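You operate a simulated robot arm through the tools that you are given. There is no shell and no other tool. Be economical: measure what you need, move in short steps, check, and stop when the job is done.

You run a simulated two-armed robot. Do the job below in one go: nothing can be reset, and whatever is moved stays where it is left.

JOB
Finish the last coated bands on the axle of stand one in one turn.
Fine: red block into the free pocket whose band still shows a depth; chock out, start button once with hands clear, chock in. Set down upright: what you pick out.

It is judged by the outcome, as a careful person would: the job done as asked, and still so three seconds after it is handed in. It fails if anything else is knocked over, pushed out of place, dropped, spilled or broken.

ROBOT AND FRAMES
Two 7-joint arms with two-finger parallel grippers on one trunk, on a base that drives. Base frame: it is fixed to the floor where the robot stands at the start and does not move with it; the origin is under the middle of the robot, x ahead of it, y to its left, z up. Lengths are in m, angles in degrees, forces in N, time in s.
The left shoulder is at the start at [-0.082, 0.119, 0.851], the right one opposite. With the tool pointing down near the work surface each hand reaches from about 0.1 to 0.54 m from the robot's upright axis, wherever it stands, measured 20 degrees to its own side. Places, roughly: axle on stand one [0.8, 0.2, 1]; chock on stand one [0.5, 1, 0.6]. Payload 3.43 kg a hand.
The tool frame of a hand sits at the grasp point between the pads (the TCP): z along the fingers, y along the line on which they close. The tips reach 0.03 m beyond it. Largest opening 0.094 m; finger width 0.028, thickness 0.01; the body of the gripper, 0.05 by 0.096 m, starts 0.055 m behind the TCP.
Orientation is that of the tool frame in the base frame, as [roll, pitch, yaw] about the fixed x, y, z axes, in that order (R = Rz(yaw) Ry(pitch) Rx(roll)). With the fingers straight down and closing along the base's y, the tool's x points along the base's -x, its y along +y and its z along -z.

CONTROLS
- The arms move only by the tool send_rows. It takes "left_series", "right_series" or both (then of equal length, played together; a hand with none holds still); each is a list of rows, each a list of 7 numbers: the closure, from 0 (fully open) to 1 (shut), then the shift along the base's x, y, z in m, then the turn, a rotation vector about the base's x, y, z in degrees. In form: [[gripper, tx, ty, tz, wx, wy, wz], ...]. A call has 1 to 10 rows; each row shifts and turns the commanded pose from where the row before left it. Each row takes 0.2 s and may step no farther than 0.05 m and 8.6 degrees from the row before; otherwise, or with a gripper value out of range, the whole call is refused. Where a pose cannot be reached the arm comes as near as it can. A force on the tool above 60 N (or 10 N above the force at the start of the call, whichever is more), or a blocked arm, ends the call early, and 0.2 s more pass. The fingers move at their own pace (about 0.153 m/s each) and stop on an object; they squeeze with about 21 N. The grip force told is the motor's: it shows also when the fingers shut on nothing. Time passes only in rows, and 0.2 s behind the last, so rows that do not move let the fingers close. It gives the time, the measured TCP pose, the force on the tool (base axes), the opening and the grip force at its end, in the units of the frame above (readings bear some noise), with the torque about the TCP (base axes, N m) and any sound that the robot's microphone picked up.
- Cameras (640 x 400 px; columns grow to the right, rows downward): "scene" is now at [0.0245, 0.0546, 1.5629]; the picture's right is [0.62, -0.78, 0.00], its down [-0.58, -0.46, -0.67] and it looks along [0.52, 0.41, -0.75] (base axes); focal length 290 px, centre (320, 200). "left" rides on the left gripper at [0.076, -0.014, -0.103] in its tool frame; the picture's right is [0.18, 0.98, 0.00], its down [-0.75, 0.14, -0.64] and it looks along [-0.63, 0.12, 0.77] (tool axes); focal length 243 px, centre (320, 200). "right" rides on the right gripper at [0.076, 0.014, -0.103] in its tool frame; the picture's right is [-0.18, 0.98, 0.00], its down [-0.75, -0.14, -0.64] and it looks along [-0.63, -0.12, 0.77] (tool axes); focal length 243 px, centre (320, 200). There is no depth. A picture from a camera that has moved, and an enlarged one, comes with that camera's place and axes in the base frame and with its lens. The place of the scene camera against the robot may be out by one fixed shift of up to 0.012 m in any direction.
- capture(camera): a new picture of that camera. No time passes.
- move_column(by): slides the trunk up (or, below 0, down) by that many m; the arms and the scene camera ride with it, the base frame stays. It gives what a move gives, with no picture.
- steer(legs): drives the robot by 1 to 6 legs, each [ahead, left, turn to the left] in m, m and degrees, along the robot's own axes; the way and the turn of a leg run together, so that a leg with both is an arc; at most 1.5 m and 180 degrees a leg. The arms and the cameras ride along, it lands a little off, and it stops where it bumps. It gives what a move gives.
- head_to(pan, tilt): turns the head with the scene camera to pan (to the left, within 143 degrees either way) and tilt (down, from -29 to 69), counted from straight ahead of the robot. It gives what a move gives.
- zoom(camera, box): a new picture of the part [left, top, right, bottom] of that camera's present view, enlarged. No time passes.
- sign_off(): hands the job in; it is judged then, once.

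Work in short steps. Places have to be worked out from the pictures, the camera data and where the tool is seen: move nearer, look again, correct. Check each grasp and each placing, and mend what went wrong. You have 120 turns and 88 pictures in all, those below and enlarged ones among them. Open the grippers and draw the arms clear of the work before you hand the job in, unless the task says otherwise; then end with one line.

The tools are called by a JSON object that holds its "op" and its "data". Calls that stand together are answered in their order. send_rows: Moves the arms, as the interface text tells. Its arguments: {"type":"object","properties":{"left_series":{"type":"array","items":{"type":"array","items":{"type":"number"}}},"right_series":{"type":"array","items":{"type":"array","items":{"type":"number"}}}},"required":[]} The other tools are called the same way: move_column (by) slides the trunk up or down; steer (legs) drives the base; head_to (pan, tilt) turns the head that bears the scene camera; capture (camera) takes a picture; zoom (camera, box) takes an enlarged picture of a part of a camera's view; sign_off () hands the job in.

At the start:

```text
clock: 0.0
left_position: [0.1824, 0.2347, 1.2674]
left_tcp_rot: [180.0, 0.0, -180.0]
left_ft_force: [0.0, -0.1, 0.4]
left_torque: [0.0, 0.0, -0.03]
left_opening: 0.0938
left_gripper_force: 0.0
right_position: [0.2952, 0.0344, 0.9999]
right_tcp_rot: [179.9, 0.0, -180.0]
right_ft_force: [0.7, -0.3, -0.6]
right_torque: [0.01, 0.02, -0.01]
right_opening: 0.0939
right_gripper_force: 0.0
trunk travel left (down, up): [-0.275, 0.06]
robot x, y, heading: [-0.0028, 0.0001, -0.0]
head pan, tilt: [38.3, 48.2]
```

scene: 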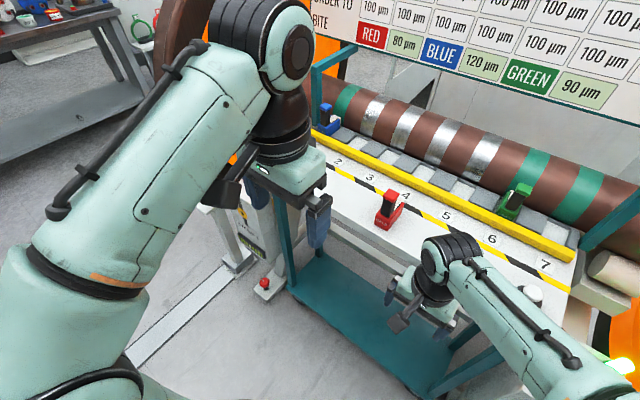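
right: 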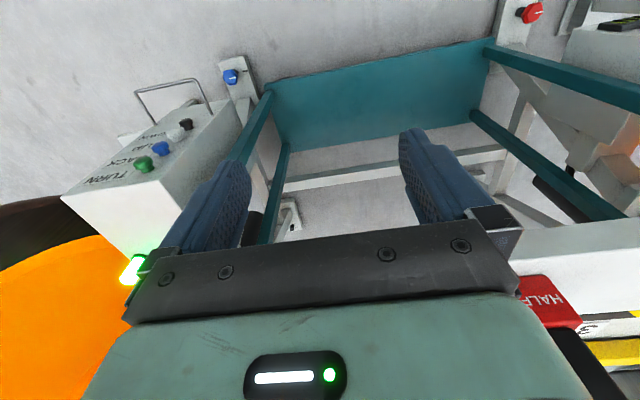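
left: 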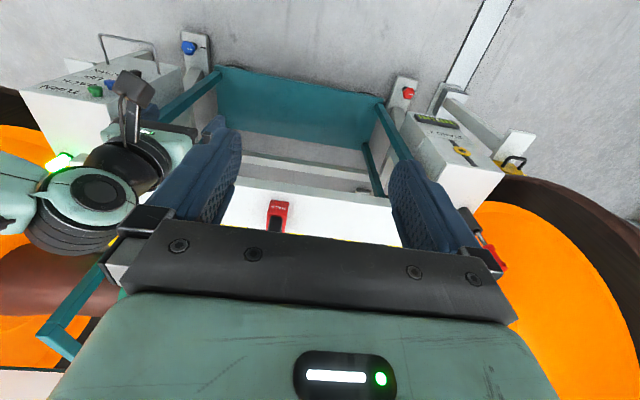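

I start by reading the sign and the axle: enlarged views, since the arm hides part of the scene.

{"op": "zoom", "data": {"camera": "scene", "box": [300, 0, 640, 212]}}

{"op": "zoom", "data": {"camera": "scene", "box": [300, 90, 640, 302]}}

```text
1.88 times, centred on (470, 106) of scene
camera zoom: at [0.0245, 0.0546, 1.5629], right [0.62, -0.78, 0.0], down [-0.58, -0.46, -0.67], along [0.52, 0.41, -0.75], focal length 545 px, centre (38, 377)
```

zoom: 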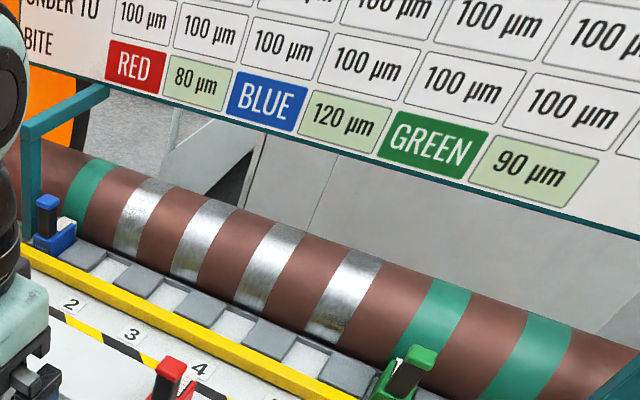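

```text
1.88 times, centred on (470, 196) of scene
camera zoom: at [0.0245, 0.0546, 1.5629], right [0.62, -0.78, 0.0], down [-0.58, -0.46, -0.67], along [0.52, 0.41, -0.75], focal length 545 px, centre (38, 208)
```

zoom: 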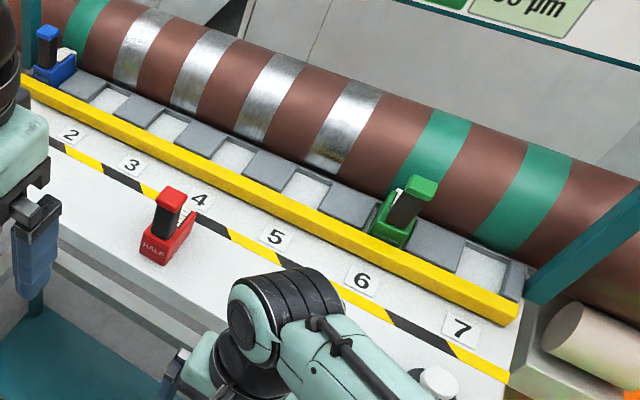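

The sign needs to be read in full; I tilt the head up toward it.

{"op": "head_to", "data": {"pan": 20, "tilt": 22}}

{"op": "capture", "data": {"camera": "scene"}}

```text
clock: 0.9
left_position: [0.1824, 0.2341, 1.2689]
left_tcp_rot: [180.0, 0.1, 180.0]
left_ft_force: [0.5, 0.5, 0.1]
left_torque: [0.0, 0.0, -0.01]
left_opening: 0.0941
left_gripper_force: 0.1
right_position: [0.2956, 0.0346, 1.0009]
right_tcp_rot: [180.0, 0.1, -180.0]
right_ft_force: [-0.5, 1.3, 1.0]
right_torque: [-0.01, 0.02, 0.0]
right_opening: 0.0942
right_gripper_force: 0.1
trunk travel left (down, up): [-0.275, 0.06]
robot x, y, heading: [0.0004, 0.0013, 0.1]
head pan, tilt: [20.0, 22.0]
```

```text
82 pictures are left
camera scene: at [0.05, 0.0376, 1.6027], right [0.34, -0.94, 0.0], down [-0.35, -0.13, -0.93], along [0.87, 0.32, -0.38], focal length 290 px, centre (320, 200)
```

scene: 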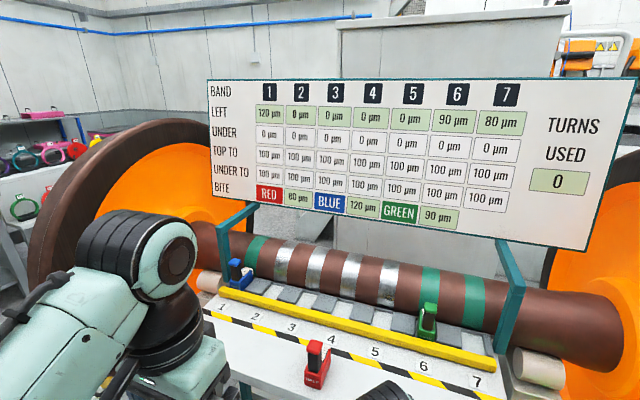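

{"op": "zoom", "data": {"camera": "scene", "box": [200, 70, 520, 270]}}

{"op": "zoom", "data": {"camera": "scene", "box": [200, 230, 520, 400]}}

```text
2.00 times, centred on (360, 170) of scene
camera zoom: at [0.05, 0.0376, 1.6027], right [0.34, -0.94, 0.0], down [-0.35, -0.13, -0.93], along [0.87, 0.32, -0.38], focal length 579 px, centre (240, 260)
```

zoom: 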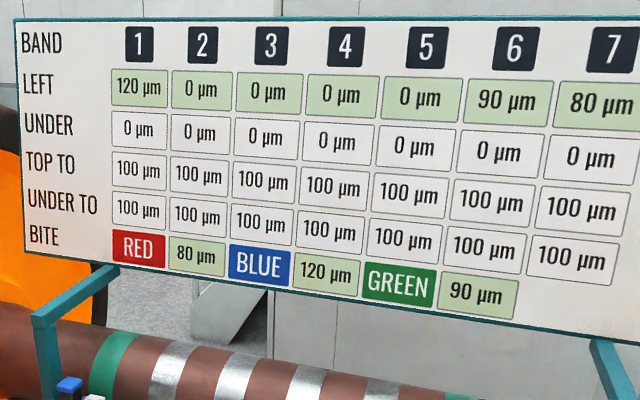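

```text
2.00 times, centred on (360, 315) of scene
camera zoom: at [0.05, 0.0376, 1.6027], right [0.34, -0.94, 0.0], down [-0.35, -0.13, -0.93], along [0.87, 0.32, -0.38], focal length 579 px, centre (240, -30)
```

zoom: 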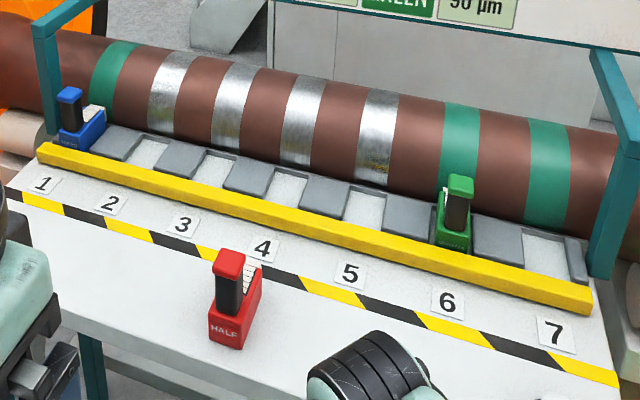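

The table says: 120/90/80 µm left on bands 1/6/7, and blue (120) is in 1, green (90) in 6, so red (80) goes in pocket 7. Now I look for the button box and the chock.

{"op": "head_to", "data": {"pan": -20, "tilt": 40}}

{"op": "capture", "data": {"camera": "scene"}}

{"op": "head_to", "data": {"pan": 85, "tilt": 40}}

{"op": "capture", "data": {"camera": "scene"}}

```text
clock: 2.0
left_position: [0.1826, 0.2352, 1.2682]
left_tcp_rot: [-180.0, 0.0, 180.0]
left_ft_force: [0.0, 0.2, -0.1]
left_torque: [-0.05, -0.02, 0.03]
left_opening: 0.0939
left_gripper_force: 0.1
right_position: [0.2958, 0.0359, 1.0008]
right_tcp_rot: [180.0, 0.0, -180.0]
right_ft_force: [0.0, 0.5, 0.2]
right_torque: [0.01, -0.03, 0.0]
right_opening: 0.0942
right_gripper_force: 0.0
trunk travel left (down, up): [-0.275, 0.06]
robot x, y, heading: [-0.0044, -0.0009, 0.0]
head pan, tilt: [-20.0, 40.0]
```

```text
79 pictures are left
camera scene: at [0.0427, -0.0232, 1.5746], right [-0.34, -0.94, 0.0], down [-0.6, 0.22, -0.77], along [0.72, -0.26, -0.64], focal length 290 px, centre (320, 200)
```

scene: 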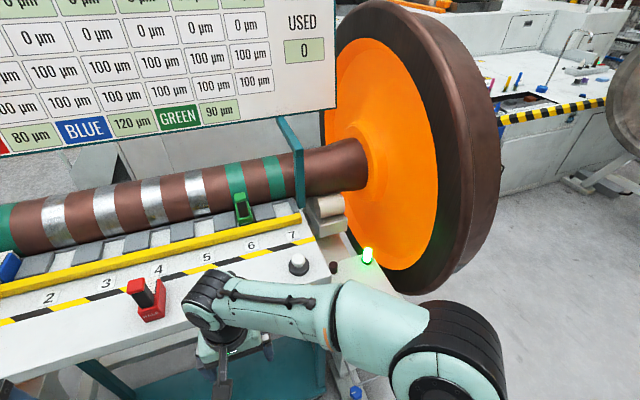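

```text
clock: 3.8
left_position: [0.1826, 0.2348, 1.2675]
left_tcp_rot: [-179.9, 0.0, 180.0]
left_ft_force: [-0.1, 0.2, -0.1]
left_torque: [0.01, -0.02, 0.0]
left_opening: 0.0942
left_gripper_force: 0.0
right_position: [0.2957, 0.036, 1.0004]
right_tcp_rot: [-179.9, 0.0, 180.0]
right_ft_force: [0.4, -0.8, 0.2]
right_torque: [0.02, -0.01, 0.0]
right_opening: 0.0936
right_gripper_force: 0.0
trunk travel left (down, up): [-0.275, 0.06]
robot x, y, heading: [-0.0034, 0.0023, 0.0]
head pan, tilt: [85.0, 40.0]
```

```text
78 pictures are left
camera scene: at [-0.0297, 0.0905, 1.5746], right [1.0, -0.09, 0.0], down [-0.06, -0.64, -0.77], along [0.07, 0.76, -0.64], focal length 290 px, centre (320, 200)
```

scene: 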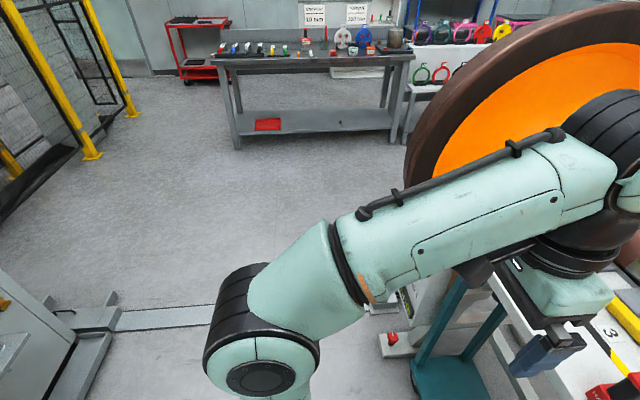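

I read the button box and the left-hand box (with the yellow thing) via the left hand's camera.

{"op": "zoom", "data": {"camera": "left", "box": [20, 20, 220, 145]}}

{"op": "zoom", "data": {"camera": "left", "box": [380, 60, 580, 185]}}

{"op": "zoom", "data": {"camera": "right", "box": [60, 60, 300, 210]}}

```text
3.20 times, centred on (120, 82) of left
camera zoom: at [0.1061, 0.2202, 1.3701], right [-0.18, 0.98, 0.0], down [0.75, 0.14, 0.64], along [0.63, 0.12, -0.77], focal length 776 px, centre (960, 576)
```

zoom: 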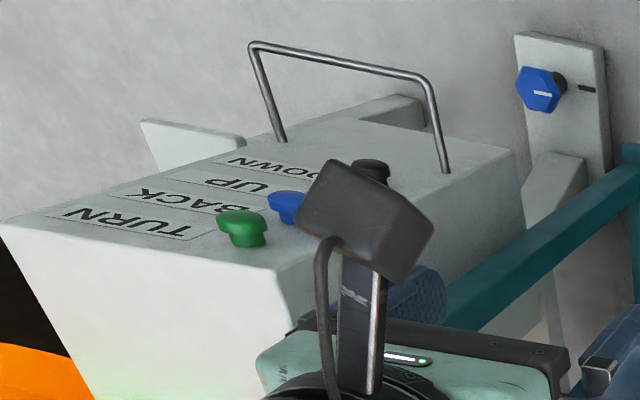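

```text
3.20 times, centred on (480, 122) of left
camera zoom: at [0.1061, 0.2202, 1.3701], right [-0.18, 0.98, 0.0], down [0.75, 0.14, 0.64], along [0.63, 0.12, -0.77], focal length 776 px, centre (-192, 448)
```

zoom: 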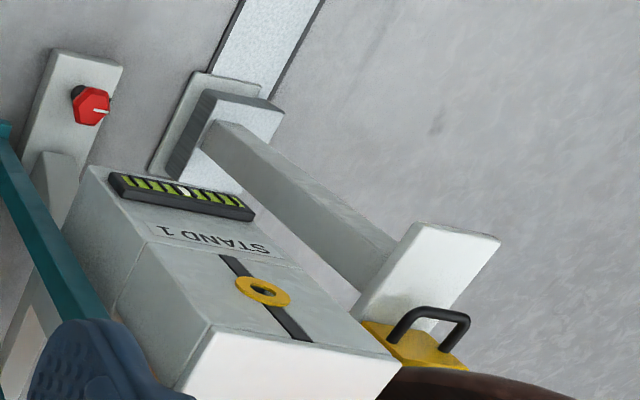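

```text
2.67 times, centred on (180, 135) of right
camera zoom: at [0.2202, 0.0494, 1.1026], right [0.18, 0.98, 0.0], down [0.75, -0.14, 0.64], along [0.63, -0.12, -0.77], focal length 647 px, centre (693, 373)
```

zoom: 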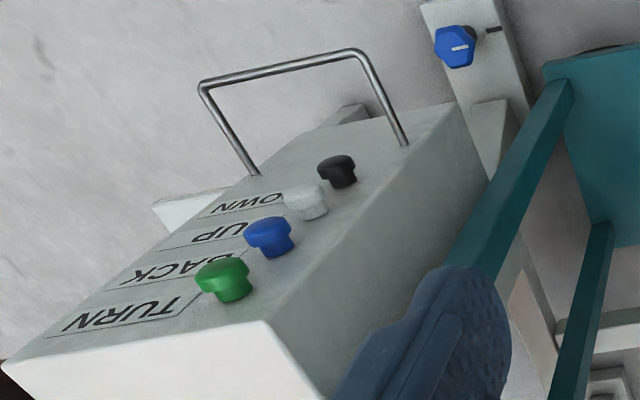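

Buttons: TURN is green. Red block's label triangulates to about (0.475, 0.215, 0.985); pocket 7 near (0.70, -0.15). I need to drive closer, so I look down ahead for clearance.

{"op": "head_to", "data": {"pan": 0, "tilt": 66}}

{"op": "capture", "data": {"camera": "scene"}}

{"op": "capture", "data": {"camera": "right"}}

```text
clock: 5.4
left_position: [0.1817, 0.2341, 1.2684]
left_tcp_rot: [179.9, 0.0, -180.0]
left_ft_force: [-0.3, -0.9, -0.6]
left_torque: [0.03, -0.02, 0.05]
left_opening: 0.0936
left_gripper_force: 0.1
right_position: [0.2957, 0.0351, 1.0003]
right_tcp_rot: [-179.9, 0.1, 180.0]
right_ft_force: [-1.0, -0.1, -0.7]
right_torque: [-0.02, -0.01, -0.01]
right_opening: 0.094
right_gripper_force: 0.0
trunk travel left (down, up): [-0.275, 0.06]
robot x, y, heading: [0.001, -0.001, 0.1]
head pan, tilt: [0.0, 66.0]
```

```text
74 pictures are left
camera scene: at [0.0222, 0.0059, 1.5412], right [0.0, -1.0, 0.0], down [-0.91, 0.0, -0.41], along [0.41, 0.0, -0.91], focal length 290 px, centre (320, 200)
```

scene: 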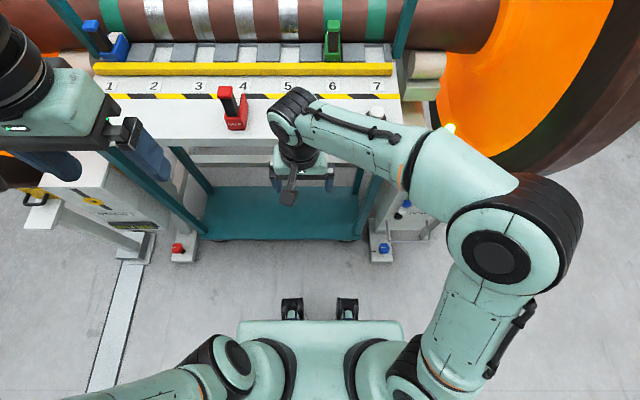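

```text
73 pictures are left
camera right: at [0.2202, 0.0494, 1.1026], right [0.18, 0.98, 0.0], down [0.75, -0.14, 0.64], along [0.63, -0.12, -0.77], focal length 243 px, centre (320, 200)
```

right: 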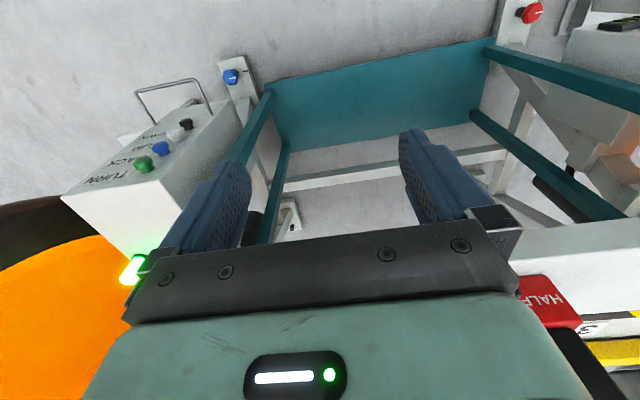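

The overhead view shows a free gap between the stand's feet. I raise the right hand above the table before driving up.

{"op": "send_rows", "data": {"right_series": [[0, 0, 0, 0.05, 0, 0, 0], [0, 0, 0, 0.05, 0, 0, 0], [0, 0, 0, 0.05, 0, 0, 0], [0, 0, 0, 0.05, 0, 0, 0]]}}

{"op": "head_to", "data": {"pan": 0, "tilt": 69}}

{"op": "capture", "data": {"camera": "scene"}}

```text
clock: 6.4
left_position: [0.1825, 0.2357, 1.2668]
left_tcp_rot: [180.0, 0.0, -180.0]
left_ft_force: [0.8, 0.6, -0.2]
left_torque: [0.0, 0.0, -0.01]
left_opening: 0.0941
left_gripper_force: 0.0
right_position: [0.2953, 0.0365, 1.2006]
right_tcp_rot: [-179.9, -0.2, -180.0]
right_ft_force: [-0.4, -0.2, 0.7]
right_torque: [0.02, -0.01, -0.01]
right_opening: 0.0939
right_gripper_force: 0.1
trunk travel left (down, up): [-0.275, 0.06]
robot x, y, heading: [-0.0007, 0.0005, 0.0]
head pan, tilt: [0.0, 66.0]
```

```text
clock: 7.0
left_position: [0.1813, 0.2351, 1.2678]
left_tcp_rot: [180.0, -0.1, 180.0]
left_ft_force: [-0.2, -0.5, 0.1]
left_torque: [0.01, -0.01, -0.04]
left_opening: 0.0943
left_gripper_force: 0.0
right_position: [0.2962, 0.0349, 1.1995]
right_tcp_rot: [179.9, 0.0, 180.0]
right_ft_force: [0.7, -0.4, 0.2]
right_torque: [0.05, 0.0, 0.0]
right_opening: 0.0938
right_gripper_force: 0.2
trunk travel left (down, up): [-0.275, 0.06]
robot x, y, heading: [0.0007, -0.0015, -0.1]
head pan, tilt: [0.0, 68.8]
```

```text
72 pictures are left
camera scene: at [0.0187, 0.0058, 1.5385], right [0.0, -1.0, 0.0], down [-0.93, 0.0, -0.36], along [0.36, 0.0, -0.93], focal length 290 px, centre (320, 200)
```

scene: 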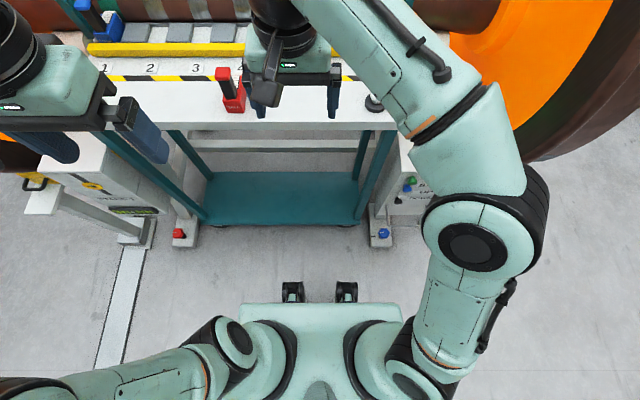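

Clear path ahead; I shift left 0.08 m and drive ahead 0.15 m.

{"op": "steer", "data": {"legs": [[0, 0.09, 0], [0.16, 0, 0]]}}

{"op": "capture", "data": {"camera": "scene"}}

{"op": "capture", "data": {"camera": "right"}}

```text
clock: 9.5
left_position: [0.3421, 0.3263, 1.2679]
left_tcp_rot: [-180.0, 0.0, 179.9]
left_ft_force: [0.5, -0.2, 0.1]
left_torque: [0.0, 0.02, 0.02]
left_opening: 0.0942
left_gripper_force: 0.0
right_position: [0.4542, 0.126, 1.1989]
right_tcp_rot: [-179.9, 0.1, 179.9]
right_ft_force: [1.5, -0.4, 0.4]
right_torque: [0.0, 0.0, 0.0]
right_opening: 0.094
right_gripper_force: 0.1
trunk travel left (down, up): [-0.275, 0.06]
robot x, y, heading: [0.1599, 0.0893, -0.1]
head pan, tilt: [0.0, 68.8]
```

```text
71 pictures are left
camera scene: at [0.1778, 0.0963, 1.5384], right [0.0, -1.0, 0.0], down [-0.93, 0.0, -0.36], along [0.36, 0.0, -0.93], focal length 290 px, centre (320, 200)
```

scene: 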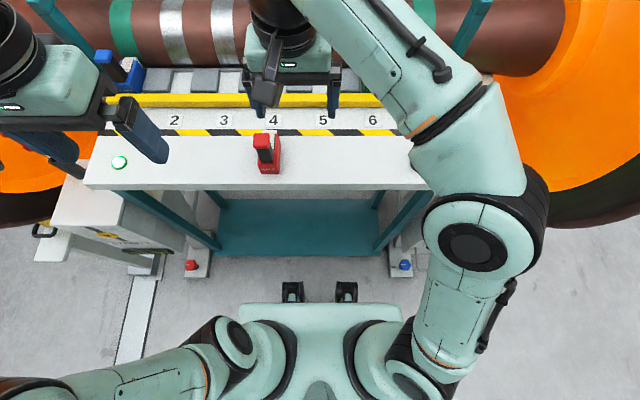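

```text
70 pictures are left
camera right: at [0.3796, 0.1399, 1.3021], right [0.18, 0.98, 0.0], down [0.75, -0.14, 0.64], along [0.63, -0.12, -0.77], focal length 243 px, centre (320, 200)
```

right: 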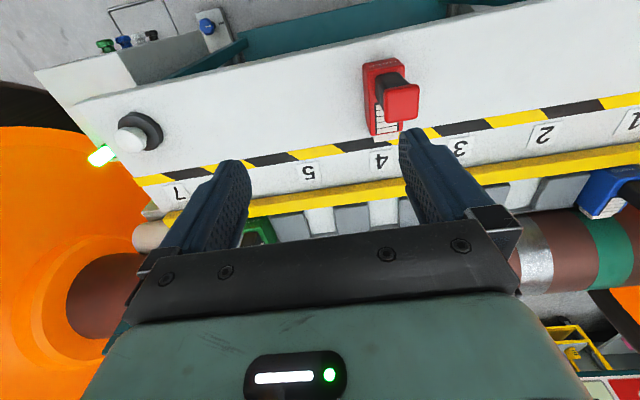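

Two candidate buttons: a green-ringed one at the table's left and a white dome at the right. I zoom on both.

{"op": "zoom", "data": {"camera": "scene", "box": [80, 130, 200, 205]}}

{"op": "zoom", "data": {"camera": "right", "box": [60, 80, 220, 220]}}

{"op": "zoom", "data": {"camera": "right", "box": [330, 40, 450, 150]}}

{"op": "capture", "data": {"camera": "left"}}

```text
5.33 times, centred on (140, 168) of scene
camera zoom: at [0.1778, 0.0963, 1.5384], right [0.0, -1.0, 0.0], down [-0.93, 0.0, -0.36], along [0.36, 0.0, -0.93], focal length 1544 px, centre (1280, 373)
```

zoom: 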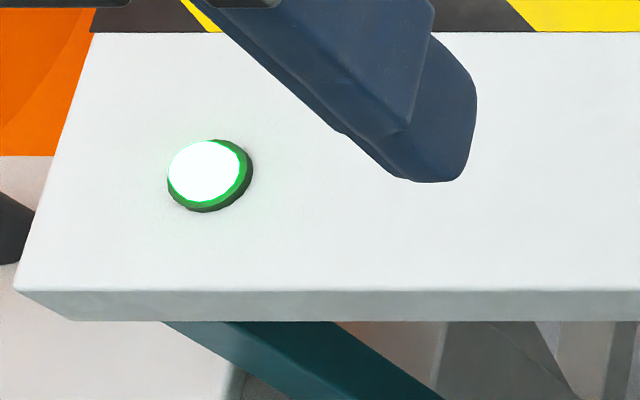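

```text
2.86 times, centred on (140, 150) of right
camera zoom: at [0.3796, 0.1399, 1.3021], right [0.18, 0.98, 0.0], down [0.75, -0.14, 0.64], along [0.63, -0.12, -0.77], focal length 693 px, centre (834, 343)
```

zoom: 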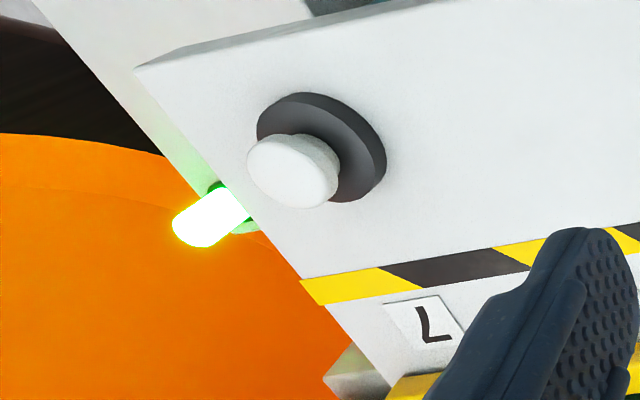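

```text
3.64 times, centred on (390, 95) of right
camera zoom: at [0.3796, 0.1399, 1.3021], right [0.18, 0.98, 0.0], down [0.75, -0.14, 0.64], along [0.63, -0.12, -0.77], focal length 882 px, centre (66, 582)
```

zoom: 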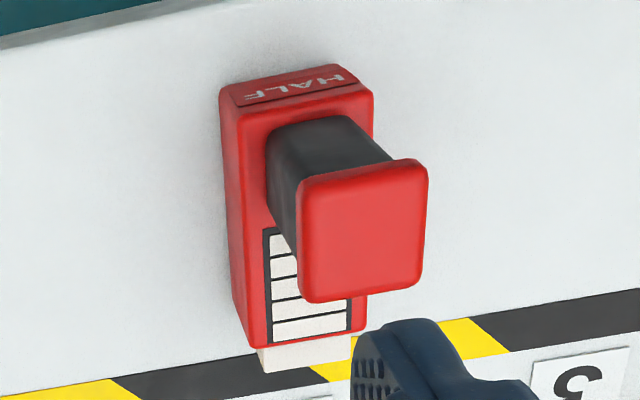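

```text
66 pictures are left
camera left: at [0.2652, 0.3106, 1.37], right [-0.18, 0.98, 0.0], down [0.75, 0.14, 0.64], along [0.63, 0.12, -0.77], focal length 243 px, centre (320, 200)
```

left: 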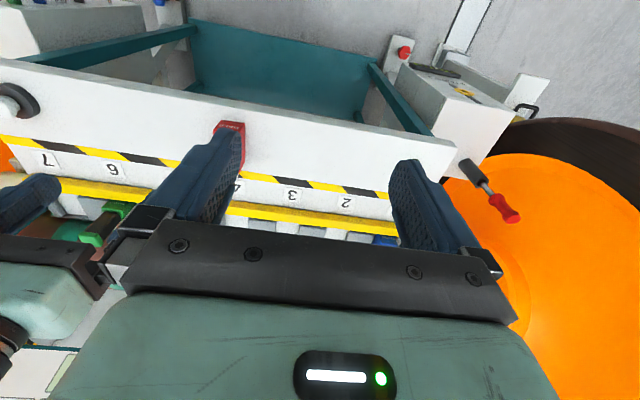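

Hand-camera triangulation gives: block label top edge (0.451, 0.2015, 0.997), cap about (0.472, 0.20, 1.06). Near pocket 7 there's a post on the -y side, so I'll grip along x: turn the right hand -90° about z, with the left hand moving aside.

{"op": "send_rows", "data": {"right_series": [[0, 0, 0, 0, 0, 0, -8.5], [0, 0, 0, 0, 0, 0, -8.5], [0, 0, 0, 0, 0, 0, -8.5], [0, 0, 0, 0, 0, 0, -8.5], [0, 0, 0, 0, 0, 0, -8.5], [0, 0, 0, 0, 0, 0, -8.5], [0, 0, 0, 0, 0, 0, -8.5], [0, 0, 0, 0, 0, 0, -8.5], [0, 0, 0, 0, 0, 0, -8.5], [0, 0, 0, 0, 0, 0, -8.5]], "left_series": [[0, 0, 0.03, 0, 0, 0, 0], [0, 0, 0.03, 0, 0, 0, 0], [0, 0, 0.03, 0, 0, 0, 0], [0, 0, 0.03, 0, 0, 0, 0], [0, 0, 0, 0, 0, 0, 0], [0, 0, 0, 0, 0, 0, 0], [0, 0, 0, 0, 0, 0, 0], [0, 0, 0, 0, 0, 0, 0], [0, 0, 0, 0, 0, 0, 0], [0, 0, 0, 0, 0, 0, 0]]}}

{"op": "capture", "data": {"camera": "right"}}

{"op": "capture", "data": {"camera": "scene"}}

```text
clock: 11.7
left_position: [0.3414, 0.4445, 1.269]
left_tcp_rot: [180.0, 0.0, -180.0]
left_ft_force: [-0.1, 0.5, 0.8]
left_torque: [0.01, 0.02, -0.01]
left_opening: 0.0938
left_gripper_force: 0.0
right_position: [0.454, 0.1264, 1.1983]
right_tcp_rot: [-179.9, -0.1, 94.7]
right_ft_force: [0.1, -0.7, -0.2]
right_torque: [-0.02, 0.05, -0.01]
right_opening: 0.0941
right_gripper_force: 0.0
trunk travel left (down, up): [-0.275, 0.06]
robot x, y, heading: [0.1582, 0.0874, -0.0]
head pan, tilt: [0.0, 68.8]
```

```text
65 pictures are left
camera right: at [0.4634, 0.203, 1.3025], right [0.99, -0.1, 0.0], down [-0.08, -0.76, 0.64], along [-0.06, -0.64, -0.77], focal length 243 px, centre (320, 200)
```

right: 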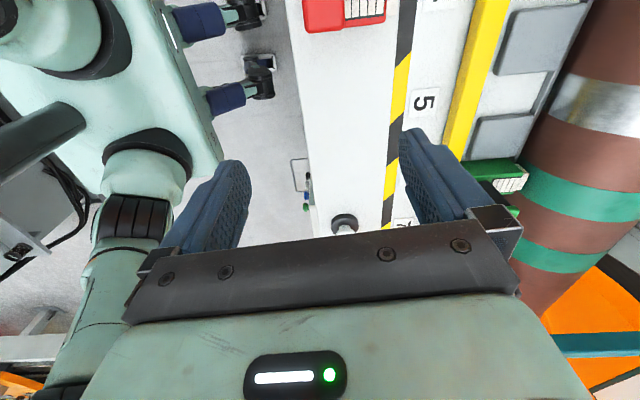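

```text
64 pictures are left
camera scene: at [0.1774, 0.0963, 1.5384], right [0.0, -1.0, 0.0], down [-0.93, 0.0, -0.36], along [0.36, 0.0, -0.93], focal length 290 px, centre (320, 200)
```

scene: 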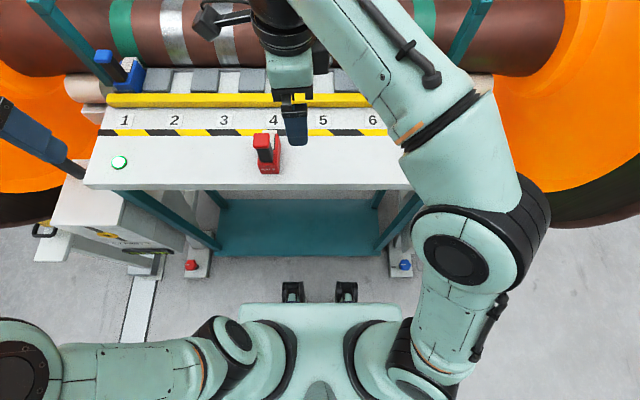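

Turn went well. I finish the rotation and move above the block at z 1.15, then check.

{"op": "send_rows", "data": {"right_series": [[0, 0.009, 0.038, 0, 0, 0, -4.7], [0, 0.009, 0.037, 0, 0, 0, 0], [0, 0, 0, -0.04, 0, 0, 0], [0, 0, 0, -0.01, 0, 0, 0], [0, 0, 0, 0, 0, 0, 0]]}}

{"op": "capture", "data": {"camera": "right"}}

```text
clock: 12.9
left_position: [0.3407, 0.4462, 1.268]
left_tcp_rot: [-180.0, 0.0, 180.0]
left_ft_force: [0.0, 0.0, -0.1]
left_torque: [0.04, 0.0, 0.0]
left_opening: 0.0941
left_gripper_force: 0.0
right_position: [0.4699, 0.198, 1.1481]
right_tcp_rot: [-179.9, 0.1, 90.3]
right_ft_force: [-0.1, 0.1, -0.3]
right_torque: [-0.01, 0.01, -0.02]
right_opening: 0.094
right_gripper_force: 0.1
right hand out of reach, approached as far as the arm can: row 2
trunk travel left (down, up): [-0.275, 0.06]
robot x, y, heading: [0.1566, 0.0934, -0.0]
head pan, tilt: [0.0, 68.8]
```

```text
63 pictures are left
camera right: at [0.4842, 0.2742, 1.2504], right [0.98, -0.18, 0.0], down [-0.14, -0.75, 0.64], along [-0.11, -0.63, -0.77], focal length 243 px, centre (320, 200)
```

right: 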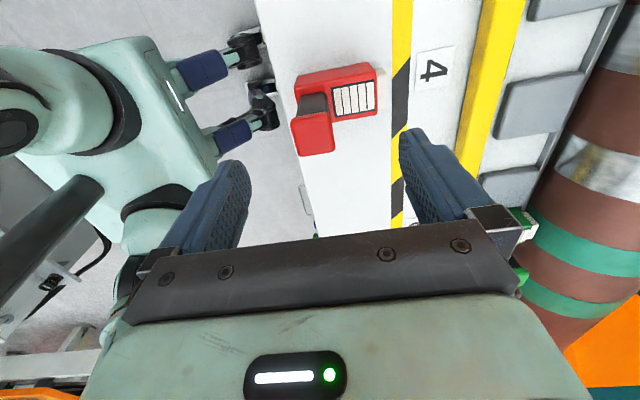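

Cap re-triangulates to (0.466, 0.198, 1.076); I descend to TCP z 1.047 and close.

{"op": "send_rows", "data": {"right_series": [[0, -0.004, 0, -0.04, 0, 0, 0], [0, 0, 0, -0.04, 0, 0, 0], [0, 0, 0, -0.021, 0, 0, 0], [0, 0, 0, 0, 0, 0, 0], [1, 0, 0, 0, 0, 0, 0], [1, 0, 0, 0, 0, 0, 0], [1, 0, 0, 0, 0, 0, 0]]}}

{"op": "capture", "data": {"camera": "right"}}

```text
clock: 14.5
left_position: [0.3415, 0.4454, 1.268]
left_tcp_rot: [-180.0, 0.1, -179.9]
left_ft_force: [0.3, -0.2, -0.2]
left_torque: [0.01, -0.01, 0.01]
left_opening: 0.0941
left_gripper_force: 0.0
right_position: [0.4647, 0.1983, 1.0498]
right_tcp_rot: [179.9, -0.2, 90.4]
right_ft_force: [-5.6, 1.5, 18.9]
right_torque: [0.01, 0.29, -0.36]
right_opening: 0.0304
right_gripper_force: 21.3
trunk travel left (down, up): [-0.275, 0.06]
robot x, y, heading: [0.1575, 0.0925, 0.1]
head pan, tilt: [0.0, 68.8]
```

```text
62 pictures are left
camera right: at [0.4787, 0.2748, 1.1517], right [0.98, -0.18, 0.0], down [-0.14, -0.76, 0.64], along [-0.11, -0.63, -0.77], focal length 243 px, centre (320, 200)
```

right: 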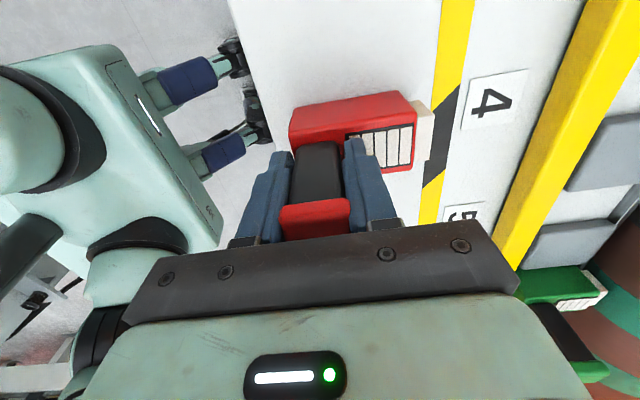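

Grasped (opening 0.030). I lift 0.12 m and check.

{"op": "send_rows", "data": {"right_series": [[1, 0, 0, 0.02, 0, 0, 0], [1, 0, 0, 0.04, 0, 0, 0], [1, 0, 0, 0.04, 0, 0, 0], [1, 0, 0, 0.04, 0, 0, 0], [1, 0, 0, 0, 0, 0, 0]]}}

{"op": "capture", "data": {"camera": "right"}}

```text
clock: 15.7
left_position: [0.3424, 0.4447, 1.2684]
left_tcp_rot: [180.0, 0.0, 180.0]
left_ft_force: [-1.2, 0.0, -0.3]
left_torque: [-0.01, 0.01, -0.02]
left_opening: 0.0941
left_gripper_force: 0.2
right_position: [0.4649, 0.1983, 1.1864]
right_tcp_rot: [-179.8, 0.1, 90.2]
right_ft_force: [-0.1, -0.8, -2.5]
right_torque: [-0.03, 0.05, 0.0]
right_opening: 0.0303
right_gripper_force: 20.9
trunk travel left (down, up): [-0.275, 0.06]
robot x, y, heading: [0.1565, 0.0878, -0.2]
head pan, tilt: [0.0, 68.8]
```

```text
61 pictures are left
camera right: at [0.4809, 0.2746, 1.2892], right [0.98, -0.18, 0.0], down [-0.14, -0.75, 0.64], along [-0.12, -0.63, -0.77], focal length 243 px, centre (320, 200)
```

right: 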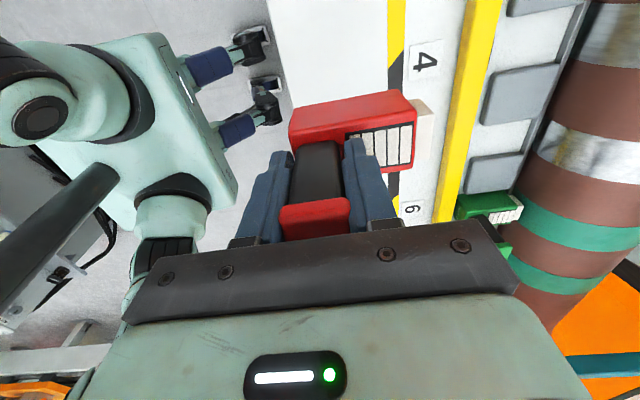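

Block is held squarely. I raise a bit and drive slightly ahead/right so pocket 7 is in reach.

{"op": "send_rows", "data": {"right_series": [[1, 0, -0.03, 0.02, 0, 0, 0], [1, 0, -0.05, 0.02, 0, 0, 0], [1, 0, -0.05, 0, 0, 0, 0], [1, 0, -0.05, 0, 0, 0, 0]]}}

{"op": "steer", "data": {"legs": [[0.07, -0.05, 0]]}}

{"op": "send_rows", "data": {"right_series": [[1, 0, -0.03, 0, 0, 0, 0], [1, 0, -0.04, 0, 0, 0, 0], [1, 0, 0, 0, 0, 0, 0]]}}

{"op": "capture", "data": {"camera": "right"}}

{"op": "capture", "data": {"camera": "scene"}}

```text
refused: row 2 steps farther than a row can; nothing moved
```

```text
clock: 16.6
left_position: [0.3719, 0.4224, 1.2694]
left_tcp_rot: [179.8, -0.1, 179.9]
left_ft_force: [0.2, -1.0, 0.9]
left_torque: [0.03, 0.08, 0.0]
left_opening: 0.094
left_gripper_force: 0.0
right_position: [0.4938, 0.178, 1.1858]
right_tcp_rot: [-179.6, -0.1, 90.4]
right_ft_force: [0.7, -1.9, -2.9]
right_torque: [0.05, 0.07, 0.01]
right_opening: 0.0304
right_gripper_force: 20.7
trunk travel left (down, up): [-0.275, 0.06]
robot x, y, heading: [0.1881, 0.0715, -0.0]
head pan, tilt: [0.0, 68.8]
stopped in leg 1: the robot was blocked; the commanded pose is now the measured one
```

```text
clock: 17.4
left_position: [0.3683, 0.4274, 1.2673]
left_tcp_rot: [180.0, -0.1, -179.9]
left_ft_force: [0.3, 0.8, 0.3]
left_torque: [0.01, 0.01, -0.01]
left_opening: 0.0936
left_gripper_force: 0.1
right_position: [0.49, 0.1131, 1.1866]
right_tcp_rot: [-179.9, 0.1, 90.5]
right_ft_force: [0.3, -0.4, -2.9]
right_torque: [-0.02, 0.04, 0.0]
right_opening: 0.0304
right_gripper_force: 21.0
trunk travel left (down, up): [-0.275, 0.06]
robot x, y, heading: [0.1879, 0.072, -0.1]
head pan, tilt: [0.0, 68.8]
```

```text
60 pictures are left
camera right: at [0.5054, 0.1888, 1.2892], right [0.98, -0.17, 0.0], down [-0.13, -0.75, 0.64], along [-0.11, -0.63, -0.77], focal length 243 px, centre (320, 200)
```

right: 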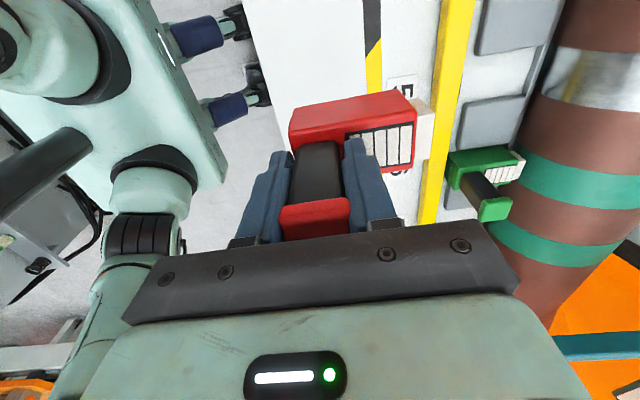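

```text
59 pictures are left
camera scene: at [0.2033, 0.0786, 1.5384], right [0.0, -1.0, 0.0], down [-0.93, 0.0, -0.36], along [0.36, 0.0, -0.93], focal length 290 px, centre (320, 200)
```

scene: 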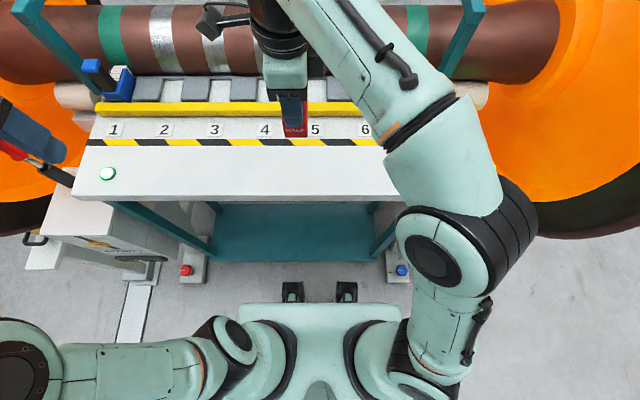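

The robot was blocked; I check whether the left hand met the red-handled lever.

{"op": "capture", "data": {"camera": "left"}}

{"op": "zoom", "data": {"camera": "scene", "box": [0, 60, 200, 200]}}

{"op": "zoom", "data": {"camera": "scene", "box": [170, 200, 450, 370]}}

```text
58 pictures are left
camera left: at [0.291, 0.4128, 1.3699], right [-0.19, 0.98, 0.0], down [0.75, 0.14, 0.64], along [0.63, 0.12, -0.77], focal length 243 px, centre (320, 200)
```

left: 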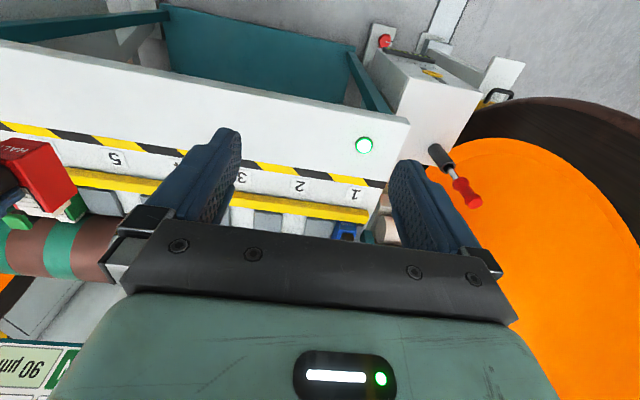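

```text
2.86 times, centred on (100, 130) of scene
camera zoom: at [0.2033, 0.0786, 1.5384], right [0.0, -1.0, 0.0], down [-0.93, 0.0, -0.36], along [0.36, 0.0, -0.93], focal length 827 px, centre (949, 400)
```

zoom: 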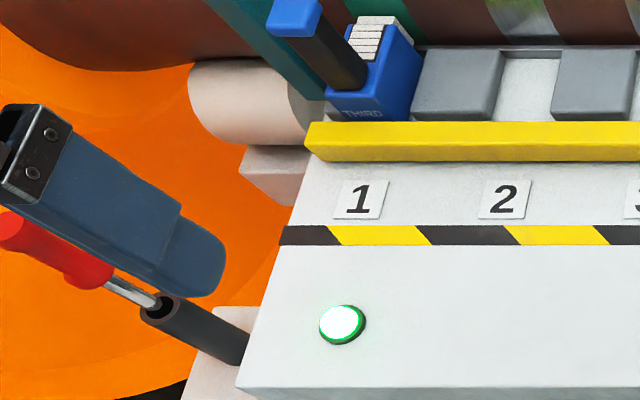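

```text
2.29 times, centred on (310, 285) of scene
camera zoom: at [0.2033, 0.0786, 1.5384], right [0.0, -1.0, 0.0], down [-0.93, 0.0, -0.36], along [0.36, 0.0, -0.93], focal length 662 px, centre (343, 6)
```

zoom: 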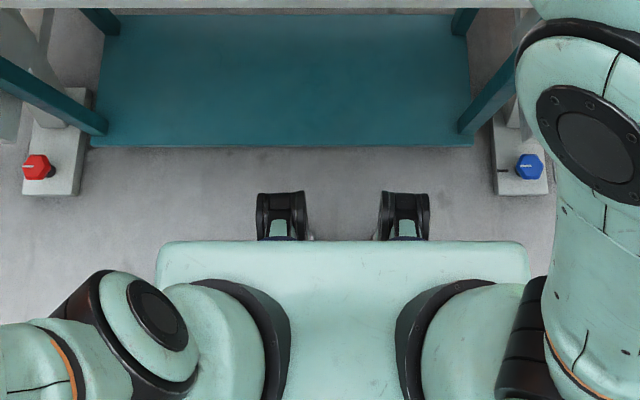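

The left hand is clear of the tool holder. I look at the right elbow against the pendant box.

{"op": "head_to", "data": {"pan": -60, "tilt": 55}}

{"op": "capture", "data": {"camera": "scene"}}

{"op": "head_to", "data": {"pan": 30, "tilt": 25}}

{"op": "capture", "data": {"camera": "scene"}}

```text
clock: 18.7
left_position: [0.3667, 0.4261, 1.2689]
left_tcp_rot: [-179.9, 0.0, -179.8]
left_ft_force: [0.3, 0.0, 0.1]
left_torque: [-0.03, -0.01, 0.0]
left_opening: 0.0942
left_gripper_force: 0.1
right_position: [0.4912, 0.1126, 1.1883]
right_tcp_rot: [-179.9, 0.1, 90.5]
right_ft_force: [-0.2, -0.6, -2.3]
right_torque: [0.03, 0.04, 0.0]
right_opening: 0.0301
right_gripper_force: 21.3
trunk travel left (down, up): [-0.275, 0.06]
robot x, y, heading: [0.1841, 0.0733, -0.1]
head pan, tilt: [-60.0, 55.0]
```

```text
55 pictures are left
camera scene: at [0.1837, 0.0151, 1.5539], right [-0.87, -0.5, 0.0], down [-0.41, 0.71, -0.57], along [0.29, -0.5, -0.82], focal length 290 px, centre (320, 200)
```

scene: 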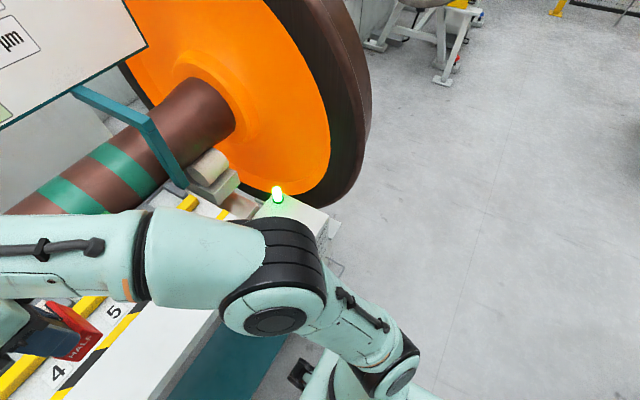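

```text
clock: 20.4
left_position: [0.3663, 0.4258, 1.2675]
left_tcp_rot: [179.9, -0.1, -179.9]
left_ft_force: [0.2, -0.3, 0.0]
left_torque: [-0.03, 0.02, 0.01]
left_opening: 0.0941
left_gripper_force: 0.0
right_position: [0.4902, 0.1109, 1.1864]
right_tcp_rot: [-179.9, 0.0, 90.5]
right_ft_force: [-0.4, 0.0, -2.7]
right_torque: [0.03, 0.04, -0.01]
right_opening: 0.0303
right_gripper_force: 21.0
trunk travel left (down, up): [-0.275, 0.06]
robot x, y, heading: [0.1851, 0.0747, -0.3]
head pan, tilt: [30.0, 25.0]
```

```text
54 pictures are left
camera scene: at [0.2276, 0.1234, 1.5979], right [0.5, -0.87, 0.0], down [-0.37, -0.21, -0.91], along [0.79, 0.45, -0.42], focal length 290 px, centre (320, 200)
```

scene: 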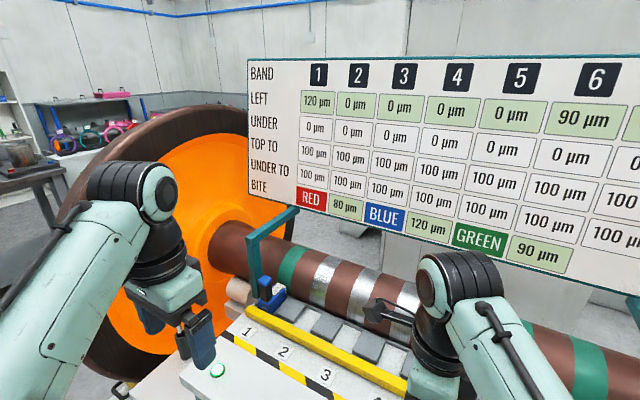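

Nothing visibly touching. I try a small move straight ahead only, to see which direction is blocked.

{"op": "steer", "data": {"legs": [[0.03, 0, 0]]}}

```text
clock: 21.1
left_position: [0.371, 0.4267, 1.268]
left_tcp_rot: [180.0, 0.0, 179.9]
left_ft_force: [-0.6, -0.3, -0.3]
left_torque: [-0.01, 0.02, -0.01]
left_opening: 0.0941
left_gripper_force: 0.0
right_position: [0.4932, 0.1111, 1.1864]
right_tcp_rot: [-179.9, 0.1, 90.4]
right_ft_force: [0.1, 0.0, -2.9]
right_torque: [-0.02, 0.0, -0.01]
right_opening: 0.0303
right_gripper_force: 21.2
trunk travel left (down, up): [-0.275, 0.06]
robot x, y, heading: [0.1888, 0.0721, -0.5]
head pan, tilt: [30.0, 25.0]
stopped in leg 1: the robot was blocked; the commanded pose is now the measured one
```

Forward is blocked at the right (heading drifted -0.5°), probably the blue foot. I back off a little, correct heading, and shift right instead: from (0.165, 0.0) pocket 7 is about 0.50 m away.

{"op": "steer", "data": {"legs": [[-0.025, 0, 0.5], [0, -0.06, 0]]}}

{"op": "head_to", "data": {"pan": -25, "tilt": 45}}

{"op": "capture", "data": {"camera": "scene"}}

{"op": "capture", "data": {"camera": "right"}}

```text
clock: 22.8
left_position: [0.3371, 0.3807, 1.2686]
left_tcp_rot: [179.9, 0.1, -179.0]
left_ft_force: [0.1, 0.0, 0.1]
left_torque: [0.03, -0.04, 0.01]
left_opening: 0.0938
left_gripper_force: 0.1
right_position: [0.4645, 0.0675, 1.1862]
right_tcp_rot: [-179.9, 0.1, 91.5]
right_ft_force: [-0.1, 0.7, -3.3]
right_torque: [0.0, 0.07, 0.0]
right_opening: 0.03
right_gripper_force: 20.7
trunk travel left (down, up): [-0.275, 0.06]
robot x, y, heading: [0.159, 0.0222, 0.9]
head pan, tilt: [30.0, 25.0]
stopped in leg 2: the robot was blocked; the commanded pose is now the measured one
```

```text
clock: 24.0
left_position: [0.3352, 0.3802, 1.2686]
left_tcp_rot: [-180.0, -0.1, -179.0]
left_ft_force: [-0.3, 0.5, 0.5]
left_torque: [-0.02, -0.01, 0.0]
left_opening: 0.0941
left_gripper_force: 0.0
right_position: [0.4659, 0.0676, 1.1862]
right_tcp_rot: [-179.9, 0.2, 91.5]
right_ft_force: [0.1, -1.0, -2.7]
right_torque: [0.02, 0.07, 0.0]
right_opening: 0.0303
right_gripper_force: 20.8
trunk travel left (down, up): [-0.275, 0.06]
robot x, y, heading: [0.161, 0.0231, 1.1]
head pan, tilt: [-25.0, 45.0]
```

```text
53 pictures are left
camera scene: at [0.1968, -0.0056, 1.5673], right [-0.41, -0.91, 0.0], down [-0.65, 0.29, -0.71], along [0.65, -0.29, -0.71], focal length 290 px, centre (320, 200)
```

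scene: 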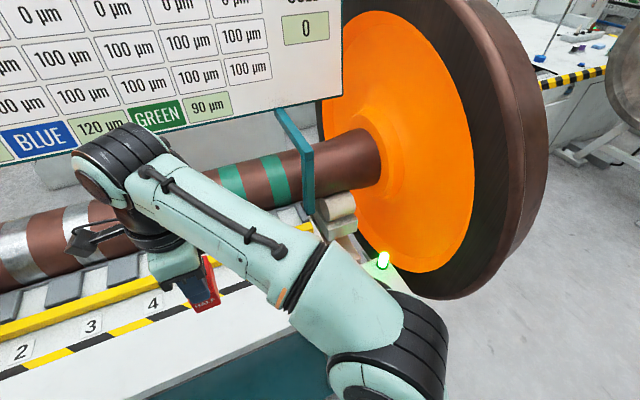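

```text
52 pictures are left
camera right: at [0.4788, 0.1439, 1.2888], right [0.99, -0.16, 0.0], down [-0.12, -0.76, 0.64], along [-0.1, -0.63, -0.77], focal length 243 px, centre (320, 200)
```

right: 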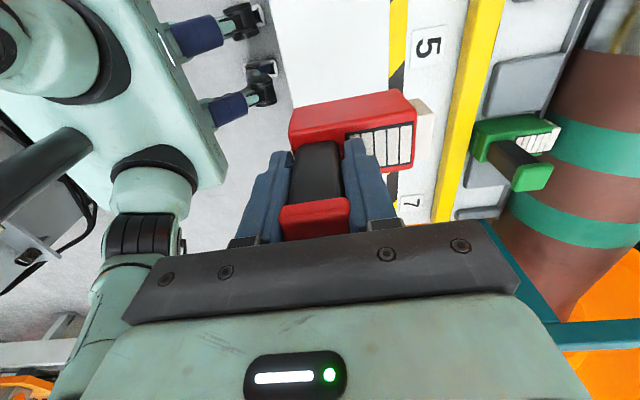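

Blocked by the pendant side as well. From (0.16, 0.03) pocket 7 is still ~0.525 m out, so I ease off the contact and work from here. I raise the block and move it ahead, left of pocket 7, to see the pocket.

{"op": "steer", "data": {"legs": [[0, 0.012, -1.1]]}}

{"op": "send_rows", "data": {"right_series": [[1, 0, 0, 0.035, 0, 0, 0], [1, 0.03, -0.01, 0.02, 0, 0, 0], [1, 0.04, -0.015, 0, 0, 0, 0], [1, 0.04, -0.015, 0, 0, 0, 0], [1, 0.04, -0.015, 0, 0, 0, 0], [1, 0.04, -0.015, 0, 0, 0, 0], [1, 0, 0, 0, 0, 0, 0]]}}

{"op": "capture", "data": {"camera": "right"}}

```text
clock: 24.8
left_position: [0.3438, 0.3889, 1.2669]
left_tcp_rot: [180.0, 0.0, 179.9]
left_ft_force: [0.6, 0.1, 0.2]
left_torque: [-0.02, -0.01, 0.0]
left_opening: 0.0941
left_gripper_force: 0.0
right_position: [0.4655, 0.0732, 1.1876]
right_tcp_rot: [180.0, 0.0, 90.5]
right_ft_force: [-0.3, 0.5, -3.4]
right_torque: [-0.01, 0.08, 0.02]
right_opening: 0.0302
right_gripper_force: 20.8
trunk travel left (down, up): [-0.275, 0.06]
robot x, y, heading: [0.1595, 0.0319, -0.0]
head pan, tilt: [-25.0, 45.0]
```

```text
clock: 26.4
left_position: [0.3428, 0.3893, 1.2684]
left_tcp_rot: [179.9, 0.0, 179.8]
left_ft_force: [0.1, -0.3, 0.5]
left_torque: [0.0, 0.02, 0.01]
left_opening: 0.0937
left_gripper_force: 0.0
right_position: [0.529, 0.0139, 1.2046]
right_tcp_rot: [-179.9, 0.0, 90.4]
right_ft_force: [-0.8, -0.4, -3.6]
right_torque: [0.0, 0.01, 0.03]
right_opening: 0.0303
right_gripper_force: 20.8
right hand out of reach, approached as far as the arm can: row 2, 3, 4, 5, 6
trunk travel left (down, up): [-0.275, 0.06]
robot x, y, heading: [0.1597, 0.0325, -0.2]
head pan, tilt: [-25.0, 45.0]
```

```text
51 pictures are left
camera right: at [0.5438, 0.0893, 1.3077], right [0.98, -0.18, 0.0], down [-0.14, -0.75, 0.64], along [-0.11, -0.63, -0.77], focal length 243 px, centre (320, 200)
```

right: 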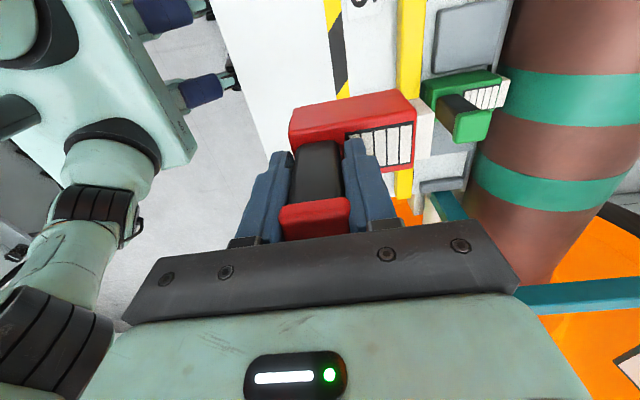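

The real reach at this height is ~0.37 m; the blocking is likely the right upper arm against the pendant's hoop. I raise the trunk fully, go left, then drive closer.

{"op": "move_column", "data": {"by": 0.058}}

{"op": "steer", "data": {"legs": [[0, 0.11, 0], [0.08, 0, 0]]}}

{"op": "head_to", "data": {"pan": -15, "tilt": 55}}

{"op": "capture", "data": {"camera": "scene"}}

```text
clock: 27.4
left_position: [0.3428, 0.3899, 1.3257]
left_tcp_rot: [180.0, 0.0, 180.0]
left_ft_force: [-0.8, -1.0, 0.3]
left_torque: [-0.03, 0.02, 0.0]
left_opening: 0.0942
left_gripper_force: 0.0
right_position: [0.5288, 0.0127, 1.263]
right_tcp_rot: [180.0, 0.1, 90.3]
right_ft_force: [-0.8, 0.4, -2.8]
right_torque: [0.03, 0.04, 0.02]
right_opening: 0.0304
right_gripper_force: 21.3
trunk travel left (down, up): [-0.333, 0.002]
robot x, y, heading: [0.1586, 0.0347, -0.3]
head pan, tilt: [-25.0, 45.0]
```

```text
clock: 29.7
left_position: [0.4196, 0.4985, 1.3253]
left_tcp_rot: [-180.0, 0.1, 179.7]
left_ft_force: [0.8, 0.2, 0.3]
left_torque: [0.0, -0.01, -0.03]
left_opening: 0.0942
left_gripper_force: 0.0
right_position: [0.6075, 0.1221, 1.265]
right_tcp_rot: [-179.9, 0.2, 90.3]
right_ft_force: [-0.3, 1.2, -2.5]
right_torque: [-0.01, 0.05, 0.02]
right_opening: 0.0302
right_gripper_force: 20.8
trunk travel left (down, up): [-0.333, 0.002]
robot x, y, heading: [0.2382, 0.1459, -0.3]
head pan, tilt: [-25.0, 45.0]
```

```text
clock: 30.4
left_position: [0.4228, 0.4983, 1.3264]
left_tcp_rot: [179.8, 0.1, 179.8]
left_ft_force: [0.7, 0.1, 0.5]
left_torque: [0.0, 0.05, -0.03]
left_opening: 0.0939
left_gripper_force: 0.1
right_position: [0.6092, 0.1227, 1.2646]
right_tcp_rot: [-179.9, 0.0, 90.4]
right_ft_force: [-0.2, -0.2, -3.8]
right_torque: [0.0, 0.04, 0.0]
right_opening: 0.0303
right_gripper_force: 20.9
trunk travel left (down, up): [-0.333, 0.002]
robot x, y, heading: [0.2382, 0.1424, -0.4]
head pan, tilt: [-15.0, 55.0]
```

```text
50 pictures are left
camera scene: at [0.2705, 0.1309, 1.6155], right [-0.26, -0.96, 0.0], down [-0.79, 0.22, -0.57], along [0.55, -0.15, -0.82], focal length 290 px, centre (320, 200)
```

scene: 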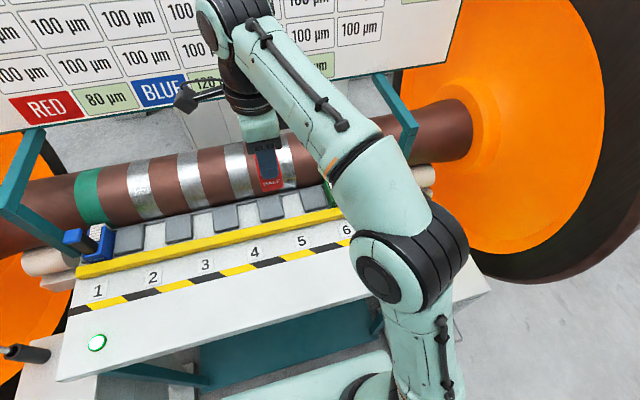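

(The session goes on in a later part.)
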